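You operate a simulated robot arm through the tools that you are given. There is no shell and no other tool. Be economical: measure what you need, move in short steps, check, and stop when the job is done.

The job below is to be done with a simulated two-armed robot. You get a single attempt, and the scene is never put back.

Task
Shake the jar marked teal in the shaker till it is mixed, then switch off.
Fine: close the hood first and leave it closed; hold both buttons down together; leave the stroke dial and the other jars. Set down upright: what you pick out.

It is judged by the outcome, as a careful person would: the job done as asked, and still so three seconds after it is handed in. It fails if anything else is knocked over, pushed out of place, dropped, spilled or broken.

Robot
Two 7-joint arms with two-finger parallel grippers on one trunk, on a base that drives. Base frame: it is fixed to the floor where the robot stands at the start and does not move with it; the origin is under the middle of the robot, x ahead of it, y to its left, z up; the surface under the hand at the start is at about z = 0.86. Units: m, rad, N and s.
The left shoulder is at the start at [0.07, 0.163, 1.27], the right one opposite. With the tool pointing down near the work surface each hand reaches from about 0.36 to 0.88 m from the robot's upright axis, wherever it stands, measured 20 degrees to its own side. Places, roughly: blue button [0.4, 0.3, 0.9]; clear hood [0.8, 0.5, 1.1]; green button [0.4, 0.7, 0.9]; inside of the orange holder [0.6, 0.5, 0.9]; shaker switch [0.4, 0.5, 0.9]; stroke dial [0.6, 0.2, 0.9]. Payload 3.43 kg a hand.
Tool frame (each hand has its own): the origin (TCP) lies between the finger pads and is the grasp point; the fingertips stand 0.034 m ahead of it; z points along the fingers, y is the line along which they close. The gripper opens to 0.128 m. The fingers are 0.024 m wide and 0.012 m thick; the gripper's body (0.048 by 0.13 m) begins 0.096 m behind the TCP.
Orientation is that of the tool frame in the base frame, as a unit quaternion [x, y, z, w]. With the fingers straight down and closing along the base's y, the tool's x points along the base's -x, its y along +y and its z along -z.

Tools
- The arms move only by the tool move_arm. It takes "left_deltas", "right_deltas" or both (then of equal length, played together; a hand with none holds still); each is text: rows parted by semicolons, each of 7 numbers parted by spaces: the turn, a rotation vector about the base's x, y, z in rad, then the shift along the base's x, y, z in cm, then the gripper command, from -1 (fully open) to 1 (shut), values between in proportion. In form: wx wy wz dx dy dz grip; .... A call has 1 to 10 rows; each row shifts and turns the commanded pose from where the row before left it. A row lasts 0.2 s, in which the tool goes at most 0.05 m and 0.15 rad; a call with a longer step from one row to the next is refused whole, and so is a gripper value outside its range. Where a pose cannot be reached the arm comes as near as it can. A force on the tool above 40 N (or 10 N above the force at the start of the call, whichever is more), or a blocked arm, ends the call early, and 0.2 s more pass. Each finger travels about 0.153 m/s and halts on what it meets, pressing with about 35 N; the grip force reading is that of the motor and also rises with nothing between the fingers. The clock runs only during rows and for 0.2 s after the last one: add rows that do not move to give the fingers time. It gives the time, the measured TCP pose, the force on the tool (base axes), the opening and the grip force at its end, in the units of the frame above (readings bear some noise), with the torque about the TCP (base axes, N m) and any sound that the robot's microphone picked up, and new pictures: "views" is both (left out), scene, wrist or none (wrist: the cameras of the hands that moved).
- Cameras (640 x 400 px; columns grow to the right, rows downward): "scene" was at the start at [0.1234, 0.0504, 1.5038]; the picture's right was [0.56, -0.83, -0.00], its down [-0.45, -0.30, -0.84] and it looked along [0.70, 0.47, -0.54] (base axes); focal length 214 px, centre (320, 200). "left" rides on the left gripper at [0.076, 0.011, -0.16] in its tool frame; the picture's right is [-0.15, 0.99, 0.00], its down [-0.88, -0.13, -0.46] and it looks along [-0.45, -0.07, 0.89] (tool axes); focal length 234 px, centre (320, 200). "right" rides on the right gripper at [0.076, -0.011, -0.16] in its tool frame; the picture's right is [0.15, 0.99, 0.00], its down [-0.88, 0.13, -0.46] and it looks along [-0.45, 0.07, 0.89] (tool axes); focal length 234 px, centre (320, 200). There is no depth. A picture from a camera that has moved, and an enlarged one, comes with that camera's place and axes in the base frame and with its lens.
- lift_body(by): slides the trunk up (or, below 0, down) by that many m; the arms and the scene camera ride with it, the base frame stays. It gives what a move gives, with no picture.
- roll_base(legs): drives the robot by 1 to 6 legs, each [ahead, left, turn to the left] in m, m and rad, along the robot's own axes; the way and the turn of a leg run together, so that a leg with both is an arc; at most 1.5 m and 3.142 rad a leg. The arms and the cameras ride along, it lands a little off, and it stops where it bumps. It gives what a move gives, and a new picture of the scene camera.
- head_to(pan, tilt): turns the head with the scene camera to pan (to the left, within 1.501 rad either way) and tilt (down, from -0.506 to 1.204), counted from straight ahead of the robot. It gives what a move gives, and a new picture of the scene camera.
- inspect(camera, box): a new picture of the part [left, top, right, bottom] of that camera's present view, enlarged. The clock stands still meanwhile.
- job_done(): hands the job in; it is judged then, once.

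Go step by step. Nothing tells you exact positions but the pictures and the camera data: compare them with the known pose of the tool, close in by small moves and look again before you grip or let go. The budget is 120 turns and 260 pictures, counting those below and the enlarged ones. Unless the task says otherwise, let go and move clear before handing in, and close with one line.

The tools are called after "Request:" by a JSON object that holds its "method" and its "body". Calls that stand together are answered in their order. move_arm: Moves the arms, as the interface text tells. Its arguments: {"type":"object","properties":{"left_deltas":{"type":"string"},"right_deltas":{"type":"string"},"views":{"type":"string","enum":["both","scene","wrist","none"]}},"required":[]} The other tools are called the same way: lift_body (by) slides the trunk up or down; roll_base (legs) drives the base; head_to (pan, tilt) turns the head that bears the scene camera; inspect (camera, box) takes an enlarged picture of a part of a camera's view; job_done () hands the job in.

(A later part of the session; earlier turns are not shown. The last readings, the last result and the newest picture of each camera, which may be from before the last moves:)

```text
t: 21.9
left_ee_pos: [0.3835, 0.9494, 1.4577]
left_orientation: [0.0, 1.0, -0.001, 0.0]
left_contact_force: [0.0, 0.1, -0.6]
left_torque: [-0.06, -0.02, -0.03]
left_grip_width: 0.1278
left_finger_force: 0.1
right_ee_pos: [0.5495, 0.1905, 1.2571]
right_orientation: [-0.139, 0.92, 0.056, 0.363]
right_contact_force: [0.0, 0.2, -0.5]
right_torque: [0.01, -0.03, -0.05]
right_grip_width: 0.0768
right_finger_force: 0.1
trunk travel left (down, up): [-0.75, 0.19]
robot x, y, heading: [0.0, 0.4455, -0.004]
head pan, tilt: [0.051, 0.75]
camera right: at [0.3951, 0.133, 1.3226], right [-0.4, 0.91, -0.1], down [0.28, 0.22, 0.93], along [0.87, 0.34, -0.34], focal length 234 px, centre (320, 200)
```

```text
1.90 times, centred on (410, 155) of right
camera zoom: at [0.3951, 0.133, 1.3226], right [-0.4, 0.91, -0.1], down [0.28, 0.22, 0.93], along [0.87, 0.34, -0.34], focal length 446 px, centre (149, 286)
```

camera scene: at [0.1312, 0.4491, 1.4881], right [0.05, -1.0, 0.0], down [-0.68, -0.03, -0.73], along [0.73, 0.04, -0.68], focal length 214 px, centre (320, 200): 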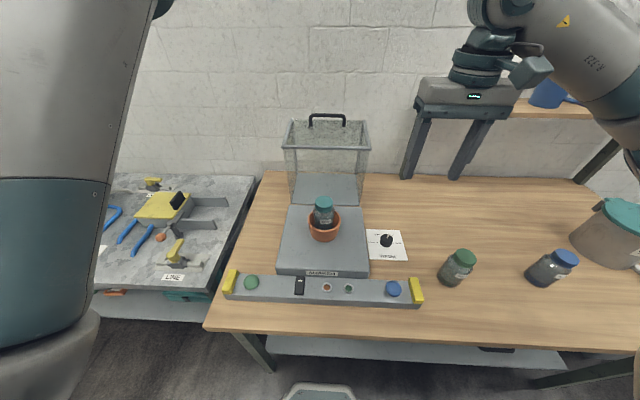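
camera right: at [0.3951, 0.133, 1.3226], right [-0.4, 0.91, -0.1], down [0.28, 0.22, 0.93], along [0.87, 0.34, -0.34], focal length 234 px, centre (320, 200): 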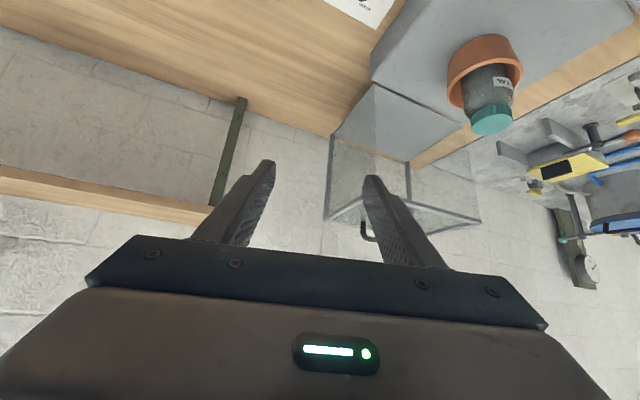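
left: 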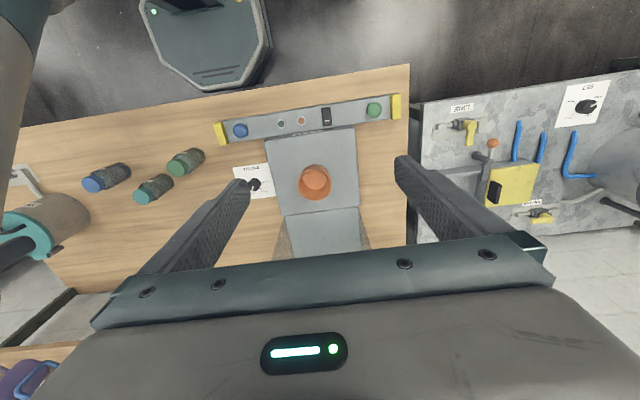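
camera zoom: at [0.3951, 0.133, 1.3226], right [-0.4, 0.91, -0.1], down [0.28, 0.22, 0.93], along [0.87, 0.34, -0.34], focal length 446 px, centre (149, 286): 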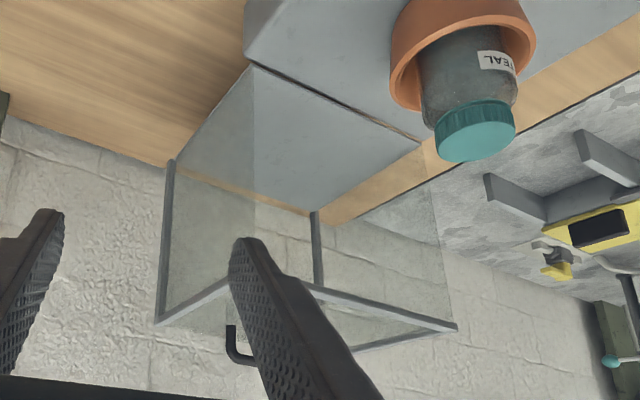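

The hood has an open front, a thin rear plate lying level with the shaker's top, and a handle on the face that now points up. That makes it hinged at the shaker's rear edge (x≈0.69, z≈0.94), so it must be swung forward. I'll raise the trunk for room and straighten the hand.

Request:
{"method": "lift_body", "body": {"by": 0.15}}

Request:
{"method": "move_arm", "body": {"right_deltas": "0 0 -0.15 0 0 0 0.2; 0 0 -0.15 0 0 0 0.2; 0 0.15 0 0 0 0 0.2; 0 0.15 0 0 0 0 0.2; 0 0.15 0 0 0 0 0.2; 0 0.15 0 0 0 0 0.2; 0 0.15 0 0 0 0 0.2; 0 0 0.15 0 0 0 0.2; 0 0 0.15 0 0 0 0.2; 0 0 0.15 0 0 0 0.2", "views": "none"}}

Request:
{"method": "move_arm", "body": {"right_deltas": "0 0 0.15 0 1 1 0.2; 0 0 0.15 0 1 1 0.2; 0 0 0.15 0 1 1 0.2; 0 0 0.15 2 3 1 0.2; 0 0 0.15 3 3 0 0.2; 0 0 0.15 3 3 0 0.2; 0 0 0.15 3 3 0 0.2; 0 0 0.07 3 3 0 0.2; 0 0 0 0 0 0 0.2", "views": "both"}}

```text
t: 23.6
left_ee_pos: [0.3839, 0.9491, 1.6084]
left_orientation: [0.001, 1.0, 0.0, 0.0]
left_contact_force: [-0.2, 0.7, 1.1]
left_torque: [0.01, 0.01, 0.01]
left_grip_width: 0.1279
left_finger_force: 0.1
right_ee_pos: [0.5499, 0.1899, 1.4077]
right_orientation: [-0.138, 0.92, 0.056, 0.362]
right_contact_force: [-0.6, 0.1, -0.1]
right_torque: [-0.01, -0.02, -0.01]
right_grip_width: 0.0771
right_finger_force: 0.0
trunk travel left (down, up): [-0.9, 0.04]
robot x, y, heading: [-0.0007, 0.447, 0.001]
head pan, tilt: [0.051, 0.75]
```

```text
t: 25.8
left_ee_pos: [0.3834, 0.9491, 1.6076]
left_orientation: [0.001, 1.0, 0.0, -0.001]
left_contact_force: [-0.6, -0.7, 0.6]
left_torque: [0.02, -0.01, 0.01]
left_grip_width: 0.1281
left_finger_force: 0.0
right_ee_pos: [0.5501, 0.1915, 1.4064]
right_orientation: [-0.224, 0.975, 0.001, 0.001]
right_contact_force: [0.1, 0.6, -0.5]
right_torque: [0.03, 0.0, 0.03]
right_grip_width: 0.0512
right_finger_force: 0.0
trunk travel left (down, up): [-0.9, 0.04]
robot x, y, heading: [-0.0001, 0.4476, -0.002]
head pan, tilt: [0.051, 0.75]
```

```text
t: 27.8
left_ee_pos: [0.3834, 0.9491, 1.6083]
left_orientation: [0.001, 1.0, 0.001, 0.0]
left_contact_force: [0.0, -1.3, 0.1]
left_torque: [0.02, 0.0, 0.01]
left_grip_width: 0.128
left_finger_force: 0.0
right_ee_pos: [0.4829, 0.4401, 1.403]
right_orientation: [-0.704, 0.71, 0.001, 0.0]
right_contact_force: [-0.6, -0.5, 0.4]
right_torque: [0.0, 0.01, 0.02]
right_grip_width: 0.0513
right_finger_force: 0.2
right hand out of reach, approached as far as the arm can: row 4, 5, 6, 7, 8
trunk travel left (down, up): [-0.9, 0.04]
robot x, y, heading: [0.0001, 0.4531, -0.002]
head pan, tilt: [0.051, 0.75]
camera scene: at [0.1324, 0.4515, 1.6379], right [0.05, -1.0, 0.0], down [-0.68, -0.03, -0.73], along [0.73, 0.04, -0.68], focal length 214 px, centre (320, 200)
camera right: at [0.4929, 0.3658, 1.5627], right [-0.99, -0.14, 0.0], down [-0.12, 0.88, 0.46], along [-0.06, 0.45, -0.89], focal length 234 px, centre (320, 200)
```

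scene: 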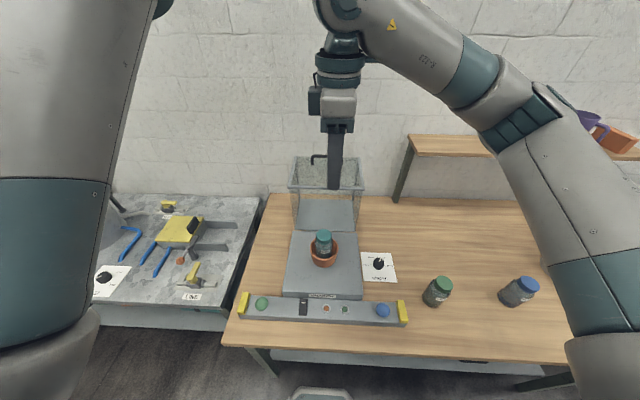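
right: 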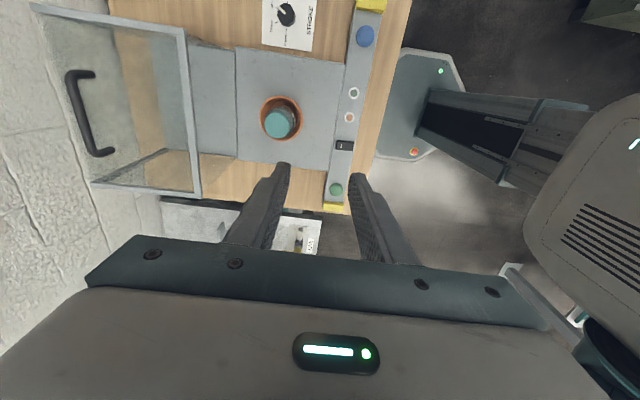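

I'll check whether the hand can go forward in this orientation.

Request:
{"method": "move_arm", "body": {"right_deltas": "0 0 0 4 0 0 0.2; 0 0 0 4 0 0 0.2; 0 0 0 4 0 0 0.2; 0 0 0 0 0 0 0.2", "views": "none"}}

Request:
{"method": "inspect", "body": {"camera": "right", "box": [0, 0, 220, 220]}}

```text
t: 28.8
left_ee_pos: [0.3835, 0.9485, 1.6071]
left_orientation: [0.001, 1.0, 0.0, 0.0]
left_contact_force: [0.1, -1.0, -0.1]
left_torque: [-0.03, 0.01, -0.02]
left_grip_width: 0.1281
left_finger_force: 0.1
right_ee_pos: [0.4868, 0.4537, 1.3903]
right_orientation: [-0.704, 0.71, 0.001, 0.0]
right_contact_force: [-0.3, 0.5, 0.1]
right_torque: [0.01, 0.02, -0.02]
right_grip_width: 0.0511
right_finger_force: 0.0
right hand out of reach, approached as far as the arm can: row 1, 2, 3
trunk travel left (down, up): [-0.9, 0.04]
robot x, y, heading: [0.0037, 0.4496, 0.004]
head pan, tilt: [0.051, 0.75]
```

```text
1.82 times, centred on (110, 110) of right
camera zoom: at [0.4964, 0.3797, 1.5501], right [-0.99, -0.14, 0.0], down [-0.12, 0.88, 0.46], along [-0.06, 0.45, -0.89], focal length 426 px, centre (702, 364)
```

zoom: 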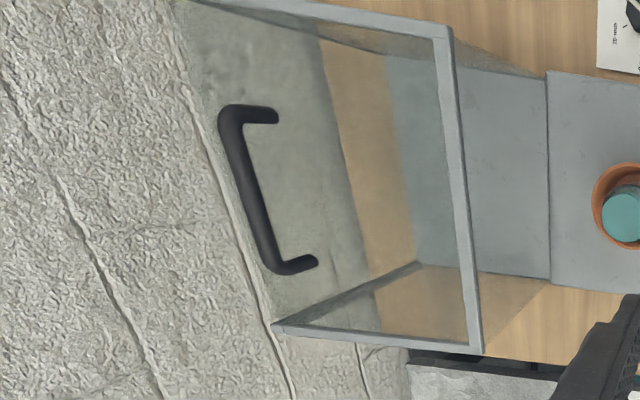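

The handle stands upright, with legs at (0.812, 0.404) and (0.813, 0.514) and the bar at about z 1.22. This wrist yaw limits reach, so I'll turn the other way while moving forward at a safe height.

Request:
{"method": "move_arm", "body": {"right_deltas": "0 0 -0.15 0 0 1 0.2; 0 0 -0.15 0 0 1 0.2; 0 0 -0.15 0 0 0 0.2; 0 0 -0.15 0 0 0 0.2; 0 0 -0.15 0 0 0 0.2; 0 0 -0.15 0 0 0 0.2; 0 0 -0.15 0 0 0 0.2; 0 0 -0.15 0 0 0 0.2; 0 0 -0.15 0 0 0 0.2; 0 0 -0.15 0 0 0 0.2", "views": "none"}}

Request:
{"method": "move_arm", "body": {"right_deltas": "0 0 -0.15 0 0 0 0.2; 0 0 -0.15 0 0 0 0.2; 0 0 -0.15 0 0 0 0.2; 0 0 -0.15 0 0 0 0.2; 0 0 -0.15 0 0 0 0.2; 0 0 -0.15 0 0 0 0.2; 0 0 -0.15 0 0 0 0.2; 0 0 -0.15 0 0 0 0.2; 0 0 -0.15 0 0 0 0.2; 0 0 -0.15 0 0 0 0.2", "views": "none"}}

Request:
{"method": "move_arm", "body": {"right_deltas": "0 0 -0.14 0 0 0 0.2; 0 0 0 4 0 0 0.2; 0 0 0 4 0 0 0.2; 0 0 0 4 0 0 0.2; 0 0 0 0 0 0 0.2", "views": "both"}}

```text
t: 31.0
left_ee_pos: [0.3829, 0.9487, 1.6076]
left_orientation: [0.001, 1.0, 0.0, 0.0]
left_contact_force: [0.0, 0.1, 0.1]
left_torque: [-0.01, 0.02, -0.02]
left_grip_width: 0.1278
left_finger_force: 0.1
right_ee_pos: [0.4867, 0.4538, 1.4114]
right_orientation: [-0.032, 0.999, 0.001, 0.001]
right_contact_force: [0.5, -0.3, 0.4]
right_torque: [0.01, -0.04, 0.01]
right_grip_width: 0.0514
right_finger_force: 0.1
trunk travel left (down, up): [-0.9, 0.04]
robot x, y, heading: [0.001, 0.4451, -0.002]
head pan, tilt: [0.051, 0.75]
```

```text
t: 33.2
left_ee_pos: [0.3837, 0.9491, 1.6068]
left_orientation: [0.001, 1.0, 0.0, 0.0]
left_contact_force: [-0.1, -0.2, -0.3]
left_torque: [0.01, -0.02, 0.01]
left_grip_width: 0.1276
left_finger_force: 0.0
right_ee_pos: [0.4862, 0.4532, 1.4098]
right_orientation: [0.657, 0.754, 0.0, 0.001]
right_contact_force: [0.6, 0.0, 0.4]
right_torque: [0.0, -0.01, 0.05]
right_grip_width: 0.0513
right_finger_force: 0.1
trunk travel left (down, up): [-0.9, 0.04]
robot x, y, heading: [0.0018, 0.4449, -0.003]
head pan, tilt: [0.051, 0.75]
```

```text
t: 34.4
left_ee_pos: [0.383, 0.9487, 1.6082]
left_orientation: [0.0, 1.0, 0.0, 0.001]
left_contact_force: [-0.6, -0.5, -0.3]
left_torque: [0.01, 0.03, 0.03]
left_grip_width: 0.1281
left_finger_force: 0.0
right_ee_pos: [0.6072, 0.4543, 1.4133]
right_orientation: [0.707, 0.707, 0.001, 0.001]
right_contact_force: [-0.3, 0.0, 0.7]
right_torque: [-0.02, -0.02, -0.01]
right_grip_width: 0.0511
right_finger_force: 0.0
trunk travel left (down, up): [-0.9, 0.04]
robot x, y, heading: [0.0061, 0.4479, -0.009]
head pan, tilt: [0.051, 0.75]
camera scene: at [0.132, 0.4524, 1.638], right [0.05, -1.0, 0.0], down [-0.68, -0.03, -0.73], along [0.73, 0.04, -0.68], focal length 214 px, centre (320, 200)
camera right: at [0.5945, 0.5309, 1.572], right [0.99, 0.15, 0.0], down [0.13, -0.88, 0.46], along [0.07, -0.45, -0.89], focal length 234 px, centre (320, 200)
```

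scene: 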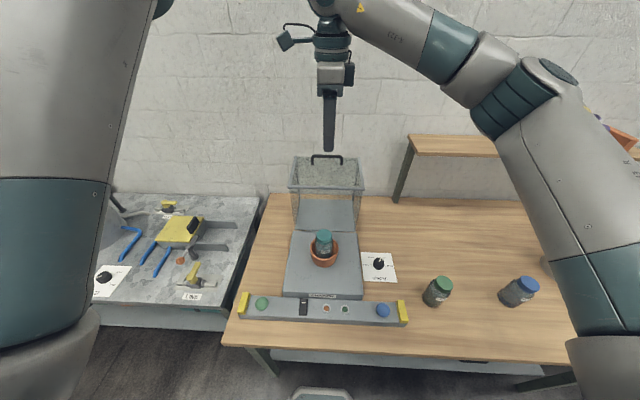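
right: 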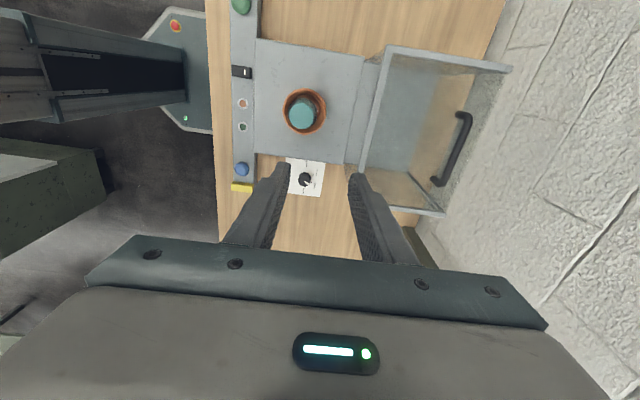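

This yaw reaches well. I'll continue forward until the hand is above the handle.

Request:
{"method": "move_arm", "body": {"right_deltas": "0 0 0 4 0 0 0.2; 0 0 0 4 0 0 0.2; 0 0 0 4 0 0 0.2; 0 0 0 4 0 0 0.2; 0 0 0 4 0.4 0 0.2; 0 0 0 0.5 0 -3 0.2; 0 0 0 0 0 -3 0.2; 0 0 0 0 0 0 0.2", "views": "both"}}

Request:
{"method": "inspect", "body": {"camera": "scene", "box": [270, 60, 390, 220]}}

```text
t: 36.2
left_ee_pos: [0.3829, 0.9496, 1.6079]
left_orientation: [0.0, 1.0, 0.0, 0.001]
left_contact_force: [0.1, 0.7, 0.2]
left_torque: [-0.01, -0.02, -0.03]
left_grip_width: 0.1278
left_finger_force: 0.1
right_ee_pos: [0.7775, 0.4506, 1.349]
right_orientation: [0.707, 0.707, -0.001, 0.001]
right_contact_force: [-0.3, -1.2, -0.1]
right_torque: [0.0, -0.02, 0.0]
right_grip_width: 0.0514
right_finger_force: 0.2
right hand out of reach, approached as far as the arm can: row 4, 5, 7
trunk travel left (down, up): [-0.9, 0.04]
robot x, y, heading: [-0.0022, 0.4487, -0.001]
head pan, tilt: [0.051, 0.75]
camera scene: at [0.1318, 0.4534, 1.638], right [0.05, -1.0, 0.0], down [-0.68, -0.03, -0.73], along [0.73, 0.04, -0.68], focal length 214 px, centre (320, 200)
camera right: at [0.7659, 0.5282, 1.5077], right [0.99, 0.15, 0.0], down [0.13, -0.88, 0.46], along [0.07, -0.45, -0.89], focal length 234 px, centre (320, 200)
```

scene: 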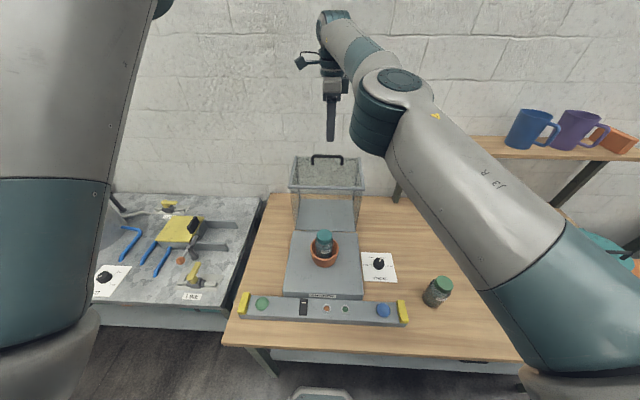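
right: 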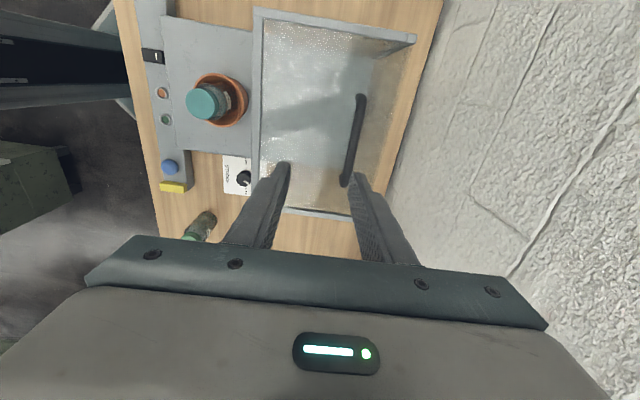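

```text
2.50 times, centred on (330, 140) of scene
camera zoom: at [0.1318, 0.4534, 1.638], right [0.05, -1.0, 0.0], down [-0.68, -0.03, -0.73], along [0.73, 0.04, -0.68], focal length 536 px, centre (295, 350)
```

zoom: 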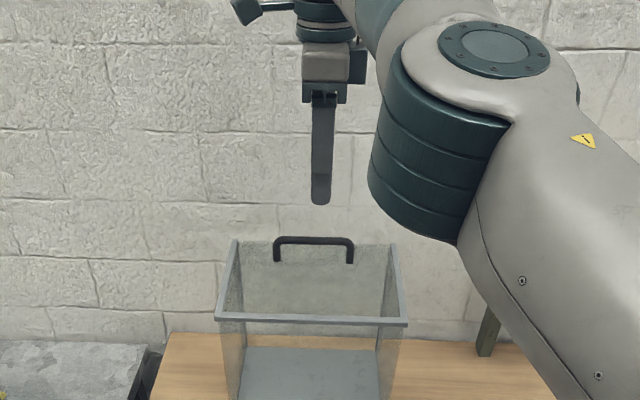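

The reach ends about 4 cm short, so I'll nudge the base 5 cm forward with the hand staying well above the handle.

Request:
{"method": "roll_base", "body": {"legs": [[0.05, 0.0, 0]]}}

Request:
{"method": "inspect", "body": {"camera": "right", "box": [240, 60, 440, 240]}}

```text
t: 37.1
left_ee_pos: [0.4188, 0.9493, 1.6115]
left_orientation: [0.0, 1.0, 0.001, 0.005]
left_contact_force: [-1.6, 1.2, 0.0]
left_torque: [-0.01, -0.12, -0.02]
left_grip_width: 0.1279
left_finger_force: 0.0
right_ee_pos: [0.8161, 0.4498, 1.3566]
right_orientation: [0.707, 0.707, 0.003, 0.005]
right_contact_force: [-1.3, 0.3, 1.0]
right_torque: [0.06, -0.15, -0.01]
right_grip_width: 0.0513
right_finger_force: 0.1
trunk travel left (down, up): [-0.9, 0.04]
robot x, y, heading: [0.0492, 0.4489, -0.006]
head pan, tilt: [0.051, 0.75]
camera scene: at [0.1671, 0.4518, 1.6394], right [0.05, -1.0, 0.0], down [-0.67, -0.03, -0.74], along [0.74, 0.04, -0.68], focal length 214 px, centre (320, 200)
```

scene: 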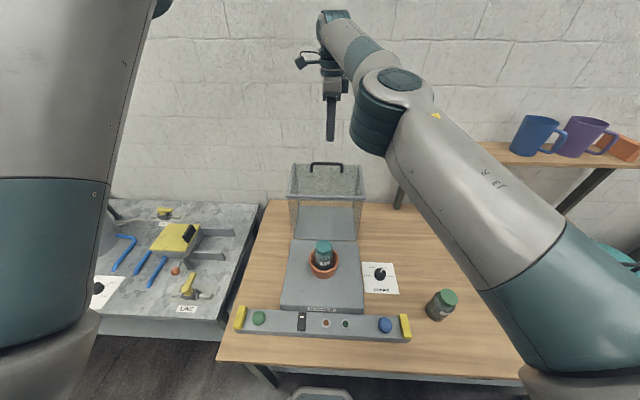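

```text
2.22 times, centred on (340, 150) of right
camera zoom: at [0.8022, 0.527, 1.5155], right [0.99, 0.15, 0.01], down [0.13, -0.88, 0.46], along [0.08, -0.45, -0.89], focal length 520 px, centre (276, 311)
```

zoom: 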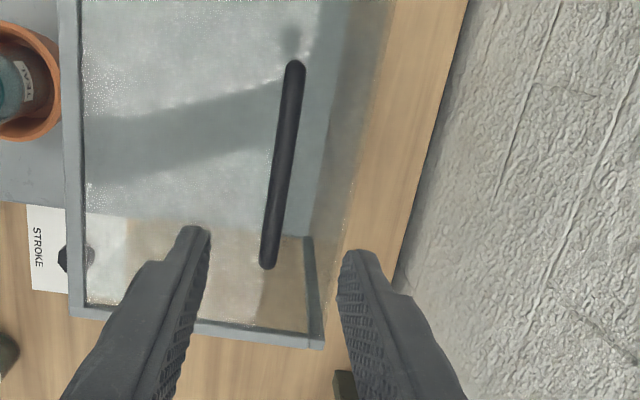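

The bar's middle is at about (0.817, 0.464, 1.22). I'll centre the hand over it and come down part way.

Request:
{"method": "move_arm", "body": {"right_deltas": "0 0 0 0 1 0 0.2; 0 0 0 0 0 -2 0.2; 0 0 0 0 0 -2 0.2; 0 0 0 0 0 0 0.2; 0 0 0 0 0 0 0.2", "views": "wrist"}}

Request:
{"method": "inspect", "body": {"camera": "right", "box": [240, 60, 440, 240]}}

```text
t: 38.3
left_ee_pos: [0.4303, 0.9495, 1.6088]
left_orientation: [0.0, 1.0, 0.001, 0.001]
left_contact_force: [0.6, 0.7, 0.1]
left_torque: [-0.01, 0.02, -0.01]
left_grip_width: 0.1282
left_finger_force: 0.1
right_ee_pos: [0.8311, 0.4615, 1.3095]
right_orientation: [0.707, 0.707, -0.001, 0.001]
right_contact_force: [0.4, 0.5, -0.5]
right_torque: [0.0, -0.06, -0.01]
right_grip_width: 0.0511
right_finger_force: 0.0
right hand out of reach, approached as far as the arm can: row 3
trunk travel left (down, up): [-0.9, 0.04]
robot x, y, heading: [0.0478, 0.4473, -0.01]
head pan, tilt: [0.051, 0.75]
camera right: at [0.8179, 0.5389, 1.4691], right [0.99, 0.15, 0.0], down [0.13, -0.88, 0.46], along [0.07, -0.45, -0.89], focal length 234 px, centre (320, 200)
```

right: 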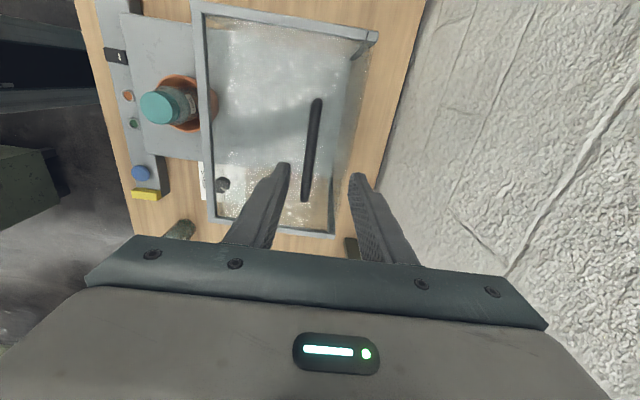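

```text
2.22 times, centred on (340, 150) of right
camera zoom: at [0.8179, 0.5389, 1.4691], right [0.99, 0.15, 0.0], down [0.13, -0.88, 0.46], along [0.07, -0.45, -0.89], focal length 520 px, centre (276, 311)
```

zoom: 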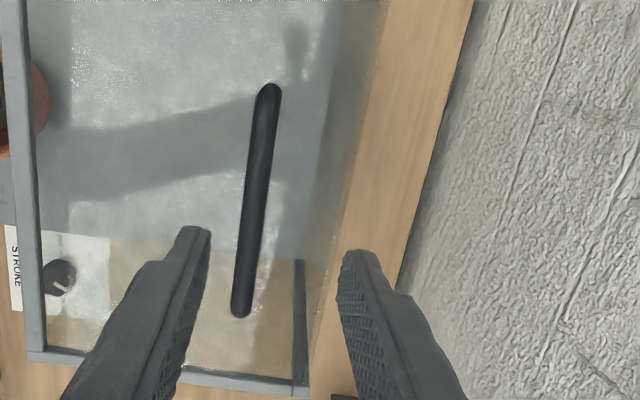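

Request:
{"method": "move_arm", "body": {"right_deltas": "0 0 0 -1.2 0.3 0 0.2; 0 0 0 0 0 -3 0.2; 0 0 0 0 0 -2 0.2; 0 0 0 0 0 0 0.2", "views": "none"}}

Request:
{"method": "inspect", "body": {"camera": "right", "box": [240, 60, 440, 240]}}

Request:
{"method": "inspect", "body": {"camera": "scene", "box": [270, 90, 390, 210]}}

```text
t: 39.3
left_ee_pos: [0.4305, 0.9491, 1.6083]
left_orientation: [0.0, 1.0, 0.0, 0.0]
left_contact_force: [-0.1, 0.3, -0.1]
left_torque: [-0.04, -0.01, -0.02]
left_grip_width: 0.128
left_finger_force: 0.0
right_ee_pos: [0.8346, 0.4707, 1.2614]
right_orientation: [0.708, 0.707, -0.001, 0.0]
right_contact_force: [0.3, 0.2, 0.1]
right_torque: [-0.03, -0.01, 0.01]
right_grip_width: 0.0512
right_finger_force: 0.1
right hand out of reach, approached as far as the arm can: row 1, 2
trunk travel left (down, up): [-0.9, 0.04]
robot x, y, heading: [0.0464, 0.4491, -0.008]
head pan, tilt: [0.051, 0.75]
```

```text
2.22 times, centred on (340, 150) of right
camera zoom: at [0.8225, 0.5479, 1.4215], right [0.99, 0.15, 0.0], down [0.13, -0.88, 0.46], along [0.07, -0.45, -0.89], focal length 520 px, centre (276, 311)
```

zoom: 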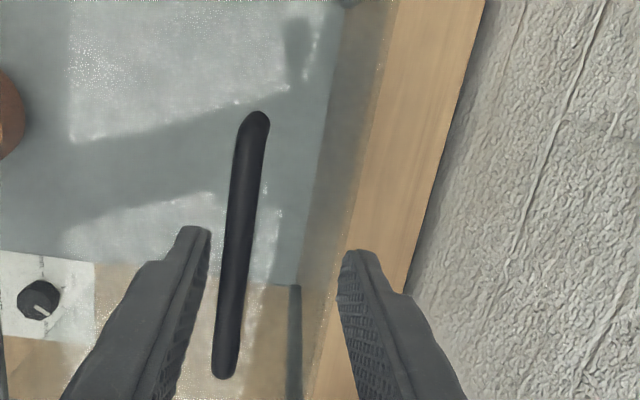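

```text
3.33 times, centred on (330, 150) of scene
camera zoom: at [0.1811, 0.4527, 1.638], right [0.05, -1.0, 0.0], down [-0.68, -0.03, -0.73], along [0.73, 0.04, -0.68], focal length 715 px, centre (287, 367)
```

zoom: 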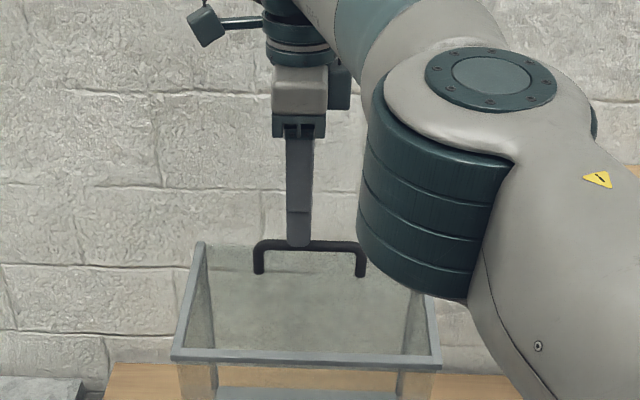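

Request:
{"method": "move_arm", "body": {"right_deltas": "0 0 0 -1.5 -0.5 0 0.2; 0 0 0 0 0 0 0.2", "views": "none"}}

Request:
{"method": "inspect", "body": {"camera": "right", "box": [240, 60, 440, 240]}}

```text
t: 39.9
left_ee_pos: [0.4313, 0.9505, 1.6089]
left_orientation: [0.0, 1.0, -0.001, 0.001]
left_contact_force: [-1.0, 0.2, -0.3]
left_torque: [0.02, -0.01, -0.01]
left_grip_width: 0.128
left_finger_force: 0.1
right_ee_pos: [0.8354, 0.4706, 1.2625]
right_orientation: [0.707, 0.707, -0.001, 0.0]
right_contact_force: [0.1, -0.1, 0.4]
right_torque: [0.01, 0.0, 0.0]
right_grip_width: 0.0513
right_finger_force: 0.2
right hand out of reach, approached as far as the arm can: row 1
trunk travel left (down, up): [-0.9, 0.04]
robot x, y, heading: [0.0477, 0.4451, 0.002]
head pan, tilt: [0.051, 0.75]
```

```text
2.22 times, centred on (340, 150) of right
camera zoom: at [0.8225, 0.5478, 1.4216], right [0.99, 0.15, 0.0], down [0.13, -0.88, 0.46], along [0.07, -0.45, -0.89], focal length 520 px, centre (276, 311)
```

zoom: 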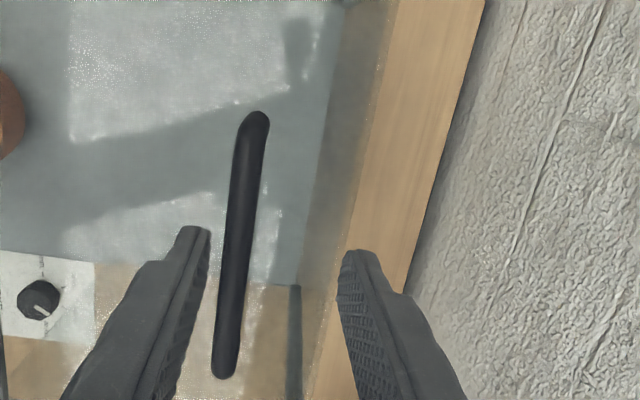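

Request:
{"method": "move_arm", "body": {"right_deltas": "0 0 0 -1.5 0 0 0.2; 0 0 0 0 0 0 0.2", "views": "none"}}

```text
t: 40.5
left_ee_pos: [0.4324, 0.9497, 1.6079]
left_orientation: [0.0, 1.0, 0.001, 0.0]
left_contact_force: [0.0, -0.2, -0.5]
left_torque: [-0.02, 0.0, -0.02]
left_grip_width: 0.1279
left_finger_force: 0.0
right_ee_pos: [0.8344, 0.4713, 1.2615]
right_orientation: [0.707, 0.707, -0.001, 0.0]
right_contact_force: [0.3, -0.8, -0.2]
right_torque: [0.02, 0.02, 0.04]
right_grip_width: 0.0512
right_finger_force: 0.0
right hand out of reach, approached as far as the arm can: row 1
trunk travel left (down, up): [-0.9, 0.04]
robot x, y, heading: [0.0481, 0.4498, -0.001]
head pan, tilt: [0.051, 0.75]
```

Request:
{"method": "move_arm", "body": {"right_deltas": "0 0 0 -3 0 2 0.2; 0 0 0 -3 0 0 0.2; 0 0 0 0 0 0 0.2", "views": "none"}}

```text
t: 41.3
left_ee_pos: [0.4316, 0.9493, 1.6077]
left_orientation: [0.001, 1.0, 0.0, 0.001]
left_contact_force: [-0.8, 0.2, -0.3]
left_torque: [-0.03, 0.02, 0.02]
left_grip_width: 0.1281
left_finger_force: 0.0
right_ee_pos: [0.8321, 0.4761, 1.2695]
right_orientation: [0.707, 0.707, -0.001, 0.001]
right_contact_force: [0.4, -0.3, -0.3]
right_torque: [0.0, 0.01, 0.0]
right_grip_width: 0.0509
right_finger_force: 0.1
right hand out of reach, approached as far as the arm can: row 1, 2
trunk travel left (down, up): [-0.9, 0.04]
robot x, y, heading: [0.0486, 0.4494, -0.004]
head pan, tilt: [0.051, 0.75]
```

Request:
{"method": "move_arm", "body": {"right_deltas": "0 0 0 0 -4 2 0.2; 0 0 0 0 -4 2 0.2; 0 0 0 0 0 4 0.2; 0 0 0 0 0 0 0.2", "views": "scene"}}

```text
t: 42.3
left_ee_pos: [0.4306, 0.9503, 1.6083]
left_orientation: [0.0, 1.0, 0.001, 0.001]
left_contact_force: [0.7, 0.4, -0.1]
left_torque: [-0.05, -0.03, 0.01]
left_grip_width: 0.1279
left_finger_force: 0.1
right_ee_pos: [0.8432, 0.4029, 1.3523]
right_orientation: [0.707, 0.707, 0.0, 0.001]
right_contact_force: [-0.3, 0.9, 0.1]
right_torque: [-0.04, -0.02, 0.0]
right_grip_width: 0.0514
right_finger_force: 0.1
right hand out of reach, approached as far as the arm can: row 1, 2, 3
trunk travel left (down, up): [-0.9, 0.04]
robot x, y, heading: [0.0493, 0.4478, 0.001]
head pan, tilt: [0.051, 0.75]
camera scene: at [0.1808, 0.4536, 1.638], right [0.05, -1.0, 0.0], down [-0.68, -0.03, -0.73], along [0.73, 0.04, -0.68], focal length 214 px, centre (320, 200)
```

scene: 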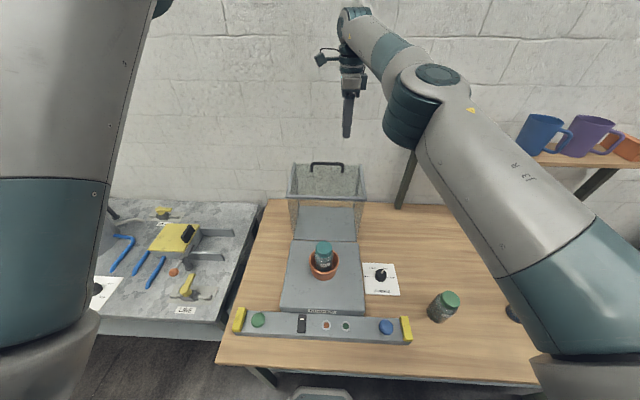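

Request:
{"method": "move_arm", "body": {"right_deltas": "0 0 0 -4 0 1 0.2; 0 0 0 -4 0 1 0.2; 0 0 0 -4 0 1 0.2; 0 0 0 -4 0 1 0.2; 0 0 0 0 0 0 0.2", "views": "scene"}}

```text
t: 43.5
left_ee_pos: [0.4324, 0.9482, 1.6084]
left_orientation: [0.001, 1.0, 0.001, 0.001]
left_contact_force: [-0.2, 0.0, -0.4]
left_torque: [0.0, -0.03, 0.0]
left_grip_width: 0.1279
left_finger_force: 0.0
right_ee_pos: [0.6831, 0.3995, 1.3929]
right_orientation: [0.708, 0.706, 0.0, 0.0]
right_contact_force: [0.3, 0.1, -0.2]
right_torque: [-0.03, 0.01, -0.01]
right_grip_width: 0.0513
right_finger_force: 0.1
trunk travel left (down, up): [-0.9, 0.04]
robot x, y, heading: [0.0472, 0.4494, -0.001]
head pan, tilt: [0.051, 0.75]
camera scene: at [0.1813, 0.4514, 1.6379], right [0.05, -1.0, 0.0], down [-0.68, -0.03, -0.73], along [0.73, 0.04, -0.68], focal length 214 px, centre (320, 200)
```

scene: 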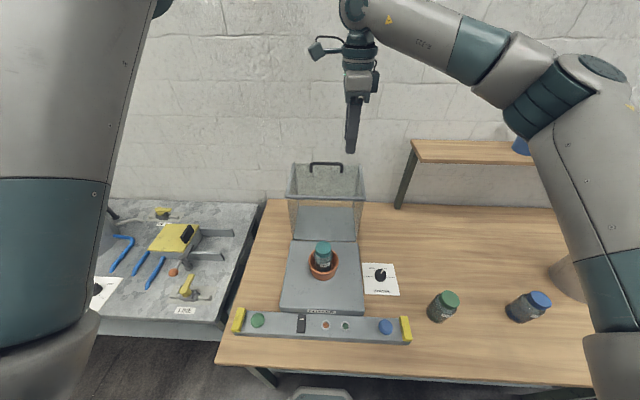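

Reaching straight down that far leaves the arm almost straight. Tilting the fingers forward gains reach instead, so I'll back the base up 8 cm, leaving room for the end of the swing, and tilt the hand about 0.6 rad.

Request:
{"method": "roll_base", "body": {"legs": [[-0.08, 0.0, 0]]}}

Request:
{"method": "move_arm", "body": {"right_deltas": "0 -0.15 0 1 1 0 0.2; 0 -0.15 0 2 1 0 0.2; 0 -0.15 0 3 1 0 0.2; 0 -0.15 0 3 1 0 0.2; 0 0 0 3 1 0 0.2; 0 0 0 3 1 -1 0.2; 0 0 0 0 0 0 0.2", "views": "both"}}

```text
t: 44.6
left_ee_pos: [0.3652, 0.9497, 1.6041]
left_orientation: [0.001, 1.0, 0.0, -0.005]
left_contact_force: [1.1, -0.3, -1.3]
left_torque: [0.0, 0.11, 0.02]
left_grip_width: 0.128
left_finger_force: 0.0
right_ee_pos: [0.6153, 0.4005, 1.3862]
right_orientation: [0.707, 0.707, -0.004, -0.003]
right_contact_force: [0.9, -0.5, -1.2]
right_torque: [0.01, 0.1, 0.0]
right_grip_width: 0.0514
right_finger_force: 0.1
trunk travel left (down, up): [-0.9, 0.04]
robot x, y, heading: [-0.0302, 0.4456, -0.008]
head pan, tilt: [0.051, 0.75]
camera scene: at [0.1147, 0.4524, 1.6366], right [0.05, -1.0, 0.0], down [-0.69, -0.03, -0.73], along [0.72, 0.04, -0.69], focal length 214 px, centre (320, 200)
```

scene: 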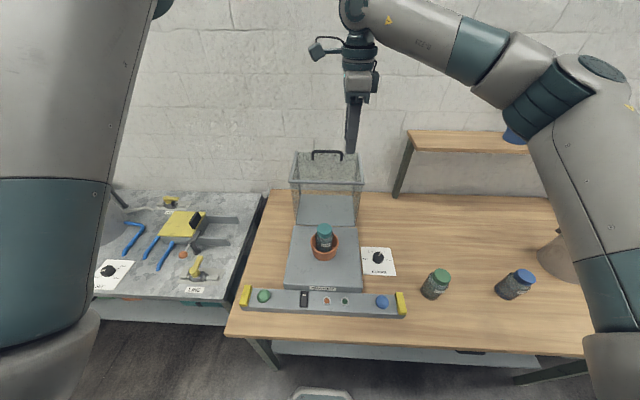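

```text
t: 46.2
left_ee_pos: [0.3513, 0.948, 1.6096]
left_orientation: [0.0, 1.0, 0.001, 0.001]
left_contact_force: [-0.2, 0.3, -0.1]
left_torque: [-0.03, -0.01, -0.03]
left_grip_width: 0.1278
left_finger_force: 0.1
right_ee_pos: [0.7548, 0.4601, 1.3829]
right_orientation: [0.676, 0.675, 0.209, 0.21]
right_contact_force: [1.0, -0.4, 0.2]
right_torque: [-0.01, -0.03, 0.0]
right_grip_width: 0.0512
right_finger_force: 0.0
trunk travel left (down, up): [-0.9, 0.04]
robot x, y, heading: [-0.0296, 0.4459, 0.001]
head pan, tilt: [0.051, 0.75]
camera scene: at [0.1006, 0.4519, 1.6381], right [0.05, -1.0, 0.0], down [-0.68, -0.03, -0.73], along [0.73, 0.04, -0.68], focal length 214 px, centre (320, 200)
camera right: at [0.6537, 0.5371, 1.5091], right [0.82, 0.15, 0.56], down [-0.15, -0.88, 0.45], along [0.56, -0.45, -0.7], focal length 234 px, centre (320, 200)
```

scene: 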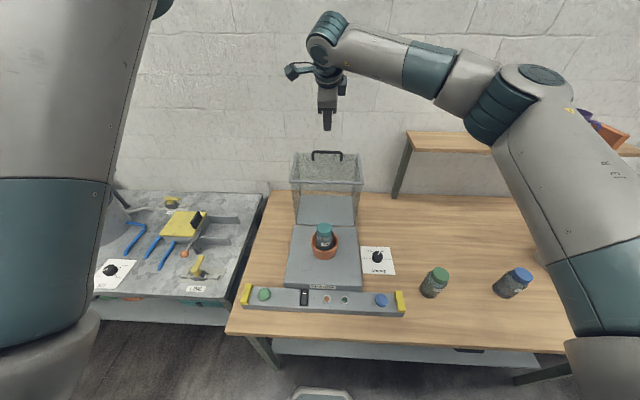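
right: 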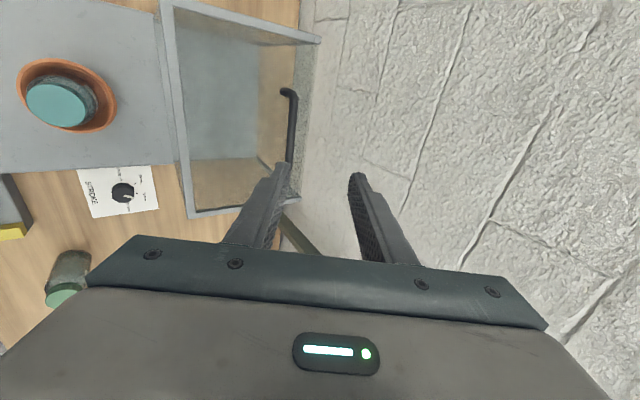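

The arm has good margin now. I'll reduce the tilt to 0.45 rad, narrow the fingers and line up on the bar.

Request:
{"method": "move_arm", "body": {"right_deltas": "0 0.15 0 0.4 0.3 -2 0.45; 0 0 0 0 0 -2.3 0.45; 0 0 0 1.3 0 -2.7 0.45; 0 0 0 1.2 0 -2.4 0.45; 0 0 0 0 0 0 0.45", "views": "wrist"}}

Request:
{"method": "inspect", "body": {"camera": "right", "box": [220, 60, 420, 240]}}

Request:
{"method": "inspect", "body": {"camera": "scene", "box": [280, 110, 380, 200]}}

```text
t: 47.4
left_ee_pos: [0.3537, 0.9493, 1.6082]
left_orientation: [0.001, 1.0, 0.0, 0.0]
left_contact_force: [0.2, -0.5, 0.0]
left_torque: [0.01, -0.01, -0.04]
left_grip_width: 0.1282
left_finger_force: 0.1
right_ee_pos: [0.7821, 0.4652, 1.2881]
right_orientation: [0.689, 0.689, 0.158, 0.159]
right_contact_force: [-0.4, 0.0, -0.2]
right_torque: [0.0, 0.01, -0.05]
right_grip_width: 0.035
right_finger_force: 0.1
trunk travel left (down, up): [-0.9, 0.04]
robot x, y, heading: [-0.0268, 0.4465, -0.004]
head pan, tilt: [0.051, 0.75]
camera right: at [0.7025, 0.5419, 1.4278], right [0.89, 0.15, 0.43], down [-0.08, -0.88, 0.47], along [0.45, -0.45, -0.77], focal length 234 px, centre (320, 200)
```

right: 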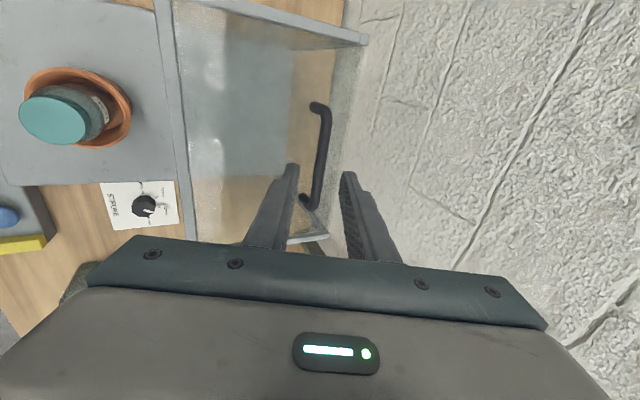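

```text
2.22 times, centred on (320, 150) of right
camera zoom: at [0.7025, 0.5419, 1.4278], right [0.89, 0.15, 0.43], down [-0.08, -0.88, 0.47], along [0.45, -0.45, -0.77], focal length 520 px, centre (320, 311)
```

zoom: 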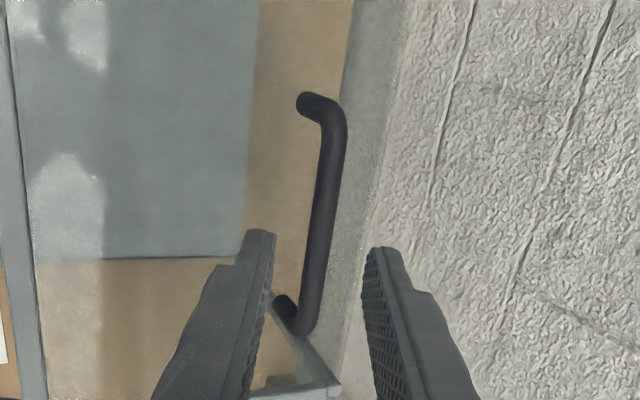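

```text
4.44 times, centred on (330, 155) of scene
camera zoom: at [0.1024, 0.453, 1.6379], right [0.05, -1.0, 0.0], down [-0.68, -0.03, -0.73], along [0.73, 0.04, -0.68], focal length 953 px, centre (276, 400)
```

zoom: 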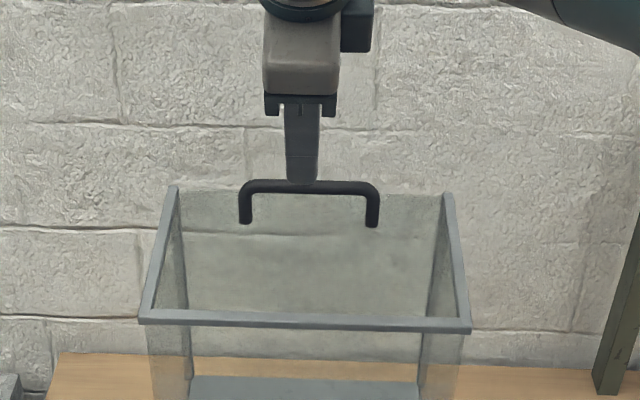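

The bar lies between the fingers. I'll finish the approach and close.

Request:
{"method": "move_arm", "body": {"right_deltas": "0 0 0 1.5 0 -2.8 0.45; 0 0 0 1.4 0 -2.7 0.45; 0 0 0 0 0 0 0.45; 0 0 0 0 0 0 0.8; 0 0 0 0 0 0 1; 0 0 0 0 0 0 1", "views": "wrist"}}

Request:
{"method": "inspect", "body": {"camera": "scene", "box": [280, 110, 380, 200]}}

```text
t: 48.8
left_ee_pos: [0.355, 0.9487, 1.6082]
left_orientation: [0.001, 1.0, 0.0, -0.001]
left_contact_force: [0.5, -0.2, 0.4]
left_torque: [-0.01, 0.03, 0.02]
left_grip_width: 0.1276
left_finger_force: 0.2
right_ee_pos: [0.8135, 0.4636, 1.2349]
right_orientation: [0.69, 0.689, 0.157, 0.159]
right_contact_force: [1.9, -1.0, -0.8]
right_torque: [0.27, -0.05, 0.2]
right_grip_width: 0.0117
right_finger_force: 45.2
trunk travel left (down, up): [-0.9, 0.04]
robot x, y, heading: [-0.0245, 0.4456, 0.002]
head pan, tilt: [0.051, 0.75]
camera right: at [0.7331, 0.541, 1.3732], right [0.89, 0.15, 0.43], down [-0.08, -0.88, 0.47], along [0.45, -0.45, -0.77], focal length 234 px, centre (320, 200)
```

right: 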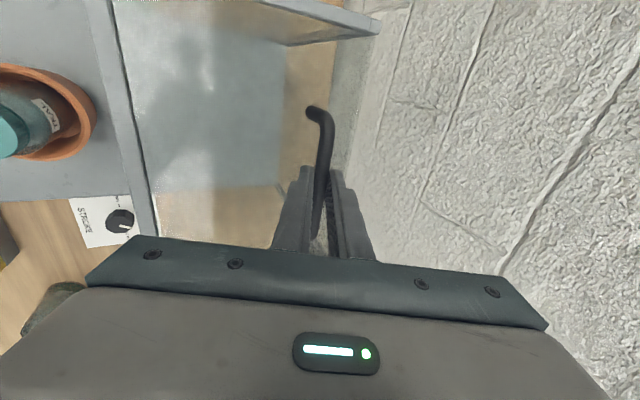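

```text
4.44 times, centred on (330, 155) of scene
camera zoom: at [0.1032, 0.4524, 1.6379], right [0.05, -1.0, 0.0], down [-0.68, -0.03, -0.73], along [0.73, 0.04, -0.68], focal length 953 px, centre (276, 400)
```

zoom: 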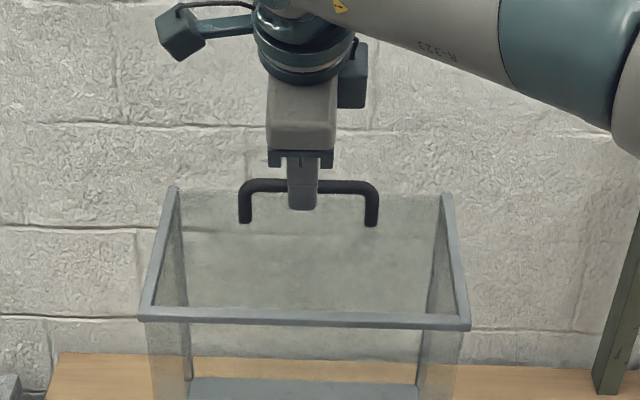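

The handle is gripped. I'll test a small step along the expected hinge arc (toward me and slightly up) and read the force.

Request:
{"method": "move_arm", "body": {"right_deltas": "0 0 0 -0.9 0 0.4 1; 0 0 0 -0.9 0 0.4 1; 0 0 0 0 0 0 1", "views": "none"}}

Request:
{"method": "inspect", "body": {"camera": "scene", "box": [270, 110, 390, 290]}}

```text
t: 49.6
left_ee_pos: [0.353, 0.9494, 1.6082]
left_orientation: [0.001, 1.0, 0.0, 0.001]
left_contact_force: [-0.4, -0.1, -0.4]
left_torque: [0.01, 0.03, -0.01]
left_grip_width: 0.1278
left_finger_force: 0.0
right_ee_pos: [0.7952, 0.464, 1.2421]
right_orientation: [0.69, 0.689, 0.157, 0.159]
right_contact_force: [2.4, -1.3, 2.9]
right_torque: [-0.11, -0.05, 0.01]
right_grip_width: 0.0115
right_finger_force: 44.9
trunk travel left (down, up): [-0.9, 0.04]
robot x, y, heading: [-0.0272, 0.4468, -0.001]
head pan, tilt: [0.051, 0.75]
```

```text
2.22 times, centred on (330, 200) of scene
camera zoom: at [0.103, 0.4522, 1.638], right [0.05, -1.0, 0.0], down [-0.68, -0.03, -0.73], along [0.73, 0.04, -0.68], focal length 477 px, centre (298, 200)
```

zoom: 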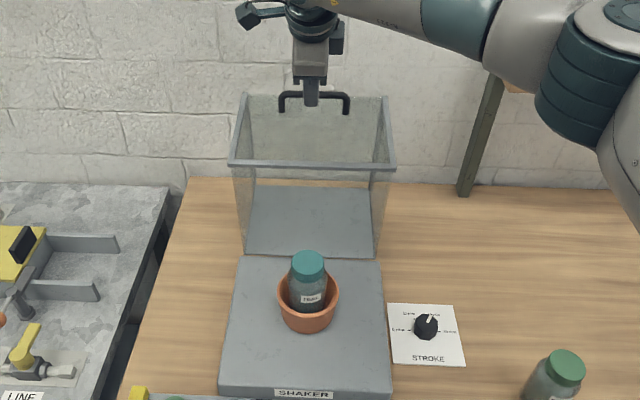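

The hood follows with little force, so the hinge reading holds. I'll continue along the arc in slow steps.

Request:
{"method": "move_arm", "body": {"right_deltas": "0 0 0 -1.83 0 0.65 1; 0 0 0 -1.84 0 0.5 1; 0 0 0 -1.88 0 0.4 1; 0 0 0 -1.9 0 0.29 1; 0 0 0 -1.92 0 0.15 1; 0 0 0 -1.92 0 0.06 1", "views": "scene"}}

```text
t: 51.0
left_ee_pos: [0.3519, 0.9485, 1.6086]
left_orientation: [0.001, 1.0, 0.001, 0.001]
left_contact_force: [0.3, 0.9, 0.6]
left_torque: [-0.01, -0.01, -0.03]
left_grip_width: 0.1276
left_finger_force: 0.0
right_ee_pos: [0.6815, 0.463, 1.2629]
right_orientation: [0.69, 0.689, 0.158, 0.157]
right_contact_force: [1.6, -2.1, 13.4]
right_torque: [0.22, -0.23, 0.26]
right_grip_width: 0.0116
right_finger_force: 45.6
trunk travel left (down, up): [-0.9, 0.04]
robot x, y, heading: [-0.0299, 0.4501, -0.001]
head pan, tilt: [0.051, 0.75]
camera scene: at [0.101, 0.452, 1.6381], right [0.05, -1.0, 0.0], down [-0.68, -0.03, -0.73], along [0.73, 0.04, -0.68], focal length 214 px, centre (320, 200)
```

scene: 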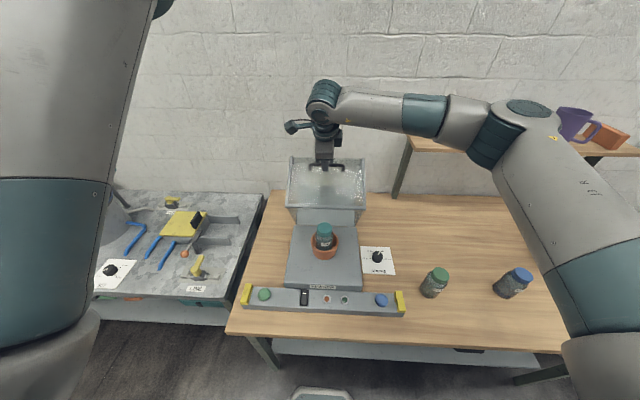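

The hood is swinging on its hinge. I'll continue, a touch higher to relieve the push.

Request:
{"method": "move_arm", "body": {"right_deltas": "0 0 0 -1.92 0 0.15 1; 0 0 0 -1.91 0 -0.05 1; 0 0 0 -1.9 0 -0.3 1; 0 0 0 -1.87 0 -0.42 1; 0 0 0 -1.84 0 -0.55 1; 0 0 0 -1.8 0 -0.67 1", "views": "scene"}}

Request:
{"method": "inspect", "body": {"camera": "scene", "box": [260, 110, 400, 300]}}

```text
t: 52.4
left_ee_pos: [0.3543, 0.9491, 1.6081]
left_orientation: [0.001, 1.0, -0.001, 0.001]
left_contact_force: [0.2, -0.1, 0.0]
left_torque: [-0.02, -0.03, 0.01]
left_grip_width: 0.1281
left_finger_force: 0.1
right_ee_pos: [0.5695, 0.4631, 1.2427]
right_orientation: [0.69, 0.689, 0.157, 0.157]
right_contact_force: [1.6, -0.3, -3.7]
right_torque: [-0.1, -0.2, 0.02]
right_grip_width: 0.0117
right_finger_force: 44.5
trunk travel left (down, up): [-0.9, 0.04]
robot x, y, heading: [-0.0306, 0.4498, -0.001]
head pan, tilt: [0.051, 0.75]
camera scene: at [0.1031, 0.4526, 1.6379], right [0.05, -1.0, 0.0], down [-0.68, -0.03, -0.73], along [0.73, 0.04, -0.68], focal length 214 px, centre (320, 200)
```

scene: 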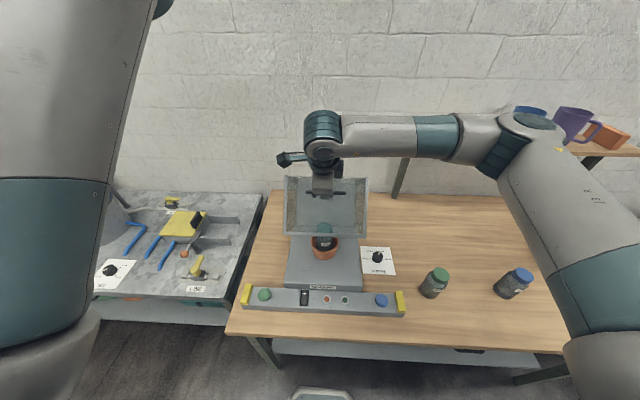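

```text
2.11 times, centred on (330, 205) of scene
camera zoom: at [0.1031, 0.4526, 1.6379], right [0.05, -1.0, 0.0], down [-0.68, -0.03, -0.73], along [0.73, 0.04, -0.68], focal length 452 px, centre (299, 190)
```

zoom: 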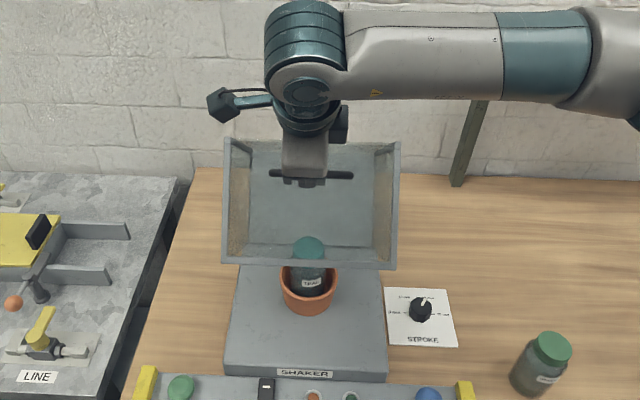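

Request:
{"method": "move_arm", "body": {"right_deltas": "0 0.04 0 -1.76 0 -0.75 1; 0 0.04 0 -1.71 0 -0.88 1; 0 0.04 0 -1.65 0 -0.98 1; 0 0.04 0 -1.57 0 -1.08 1; 0 0.04 0 -1.5 0 -1.18 1; 0 0.04 0 -1.43 0 -1.27 1", "views": "scene"}}

Request:
{"method": "inspect", "body": {"camera": "scene", "box": [260, 110, 400, 300]}}

```text
t: 53.8
left_ee_pos: [0.3543, 0.9498, 1.6071]
left_orientation: [0.001, 1.0, 0.001, -0.001]
left_contact_force: [0.0, -0.8, -0.1]
left_torque: [0.02, 0.01, -0.01]
left_grip_width: 0.1278
left_finger_force: 0.0
right_ee_pos: [0.4749, 0.4639, 1.1819]
right_orientation: [0.704, 0.703, 0.074, 0.074]
right_contact_force: [2.9, -0.1, -0.7]
right_torque: [0.06, -0.24, 0.08]
right_grip_width: 0.0116
right_finger_force: 45.5
trunk travel left (down, up): [-0.9, 0.04]
robot x, y, heading: [-0.03, 0.4473, -0.0]
head pan, tilt: [0.051, 0.75]
camera scene: at [0.1033, 0.4526, 1.6378], right [0.05, -1.0, 0.0], down [-0.68, -0.03, -0.73], along [0.73, 0.04, -0.68], focal length 214 px, centre (320, 200)
```

scene: 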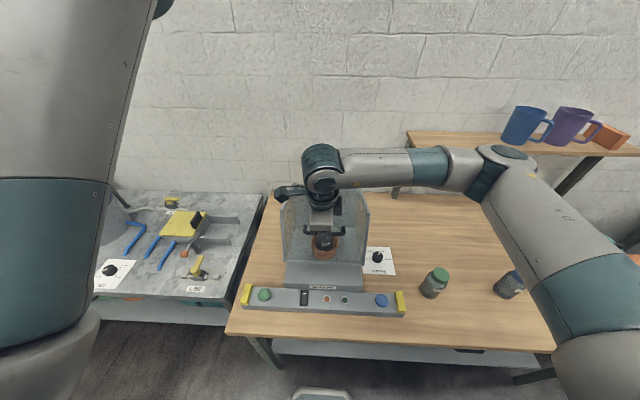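

```text
2.11 times, centred on (330, 205) of scene
camera zoom: at [0.1033, 0.4526, 1.6378], right [0.05, -1.0, 0.0], down [-0.68, -0.03, -0.73], along [0.73, 0.04, -0.68], focal length 452 px, centre (299, 190)
```

zoom: 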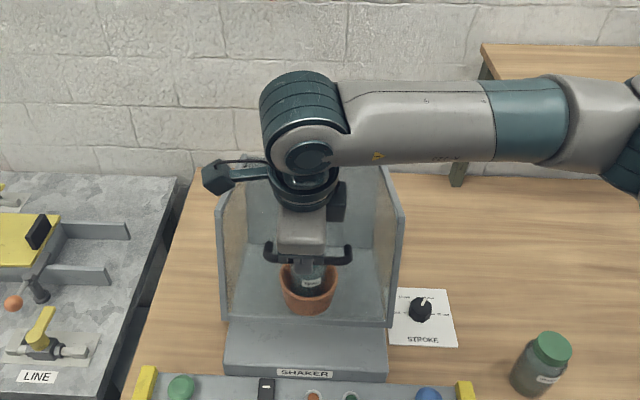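

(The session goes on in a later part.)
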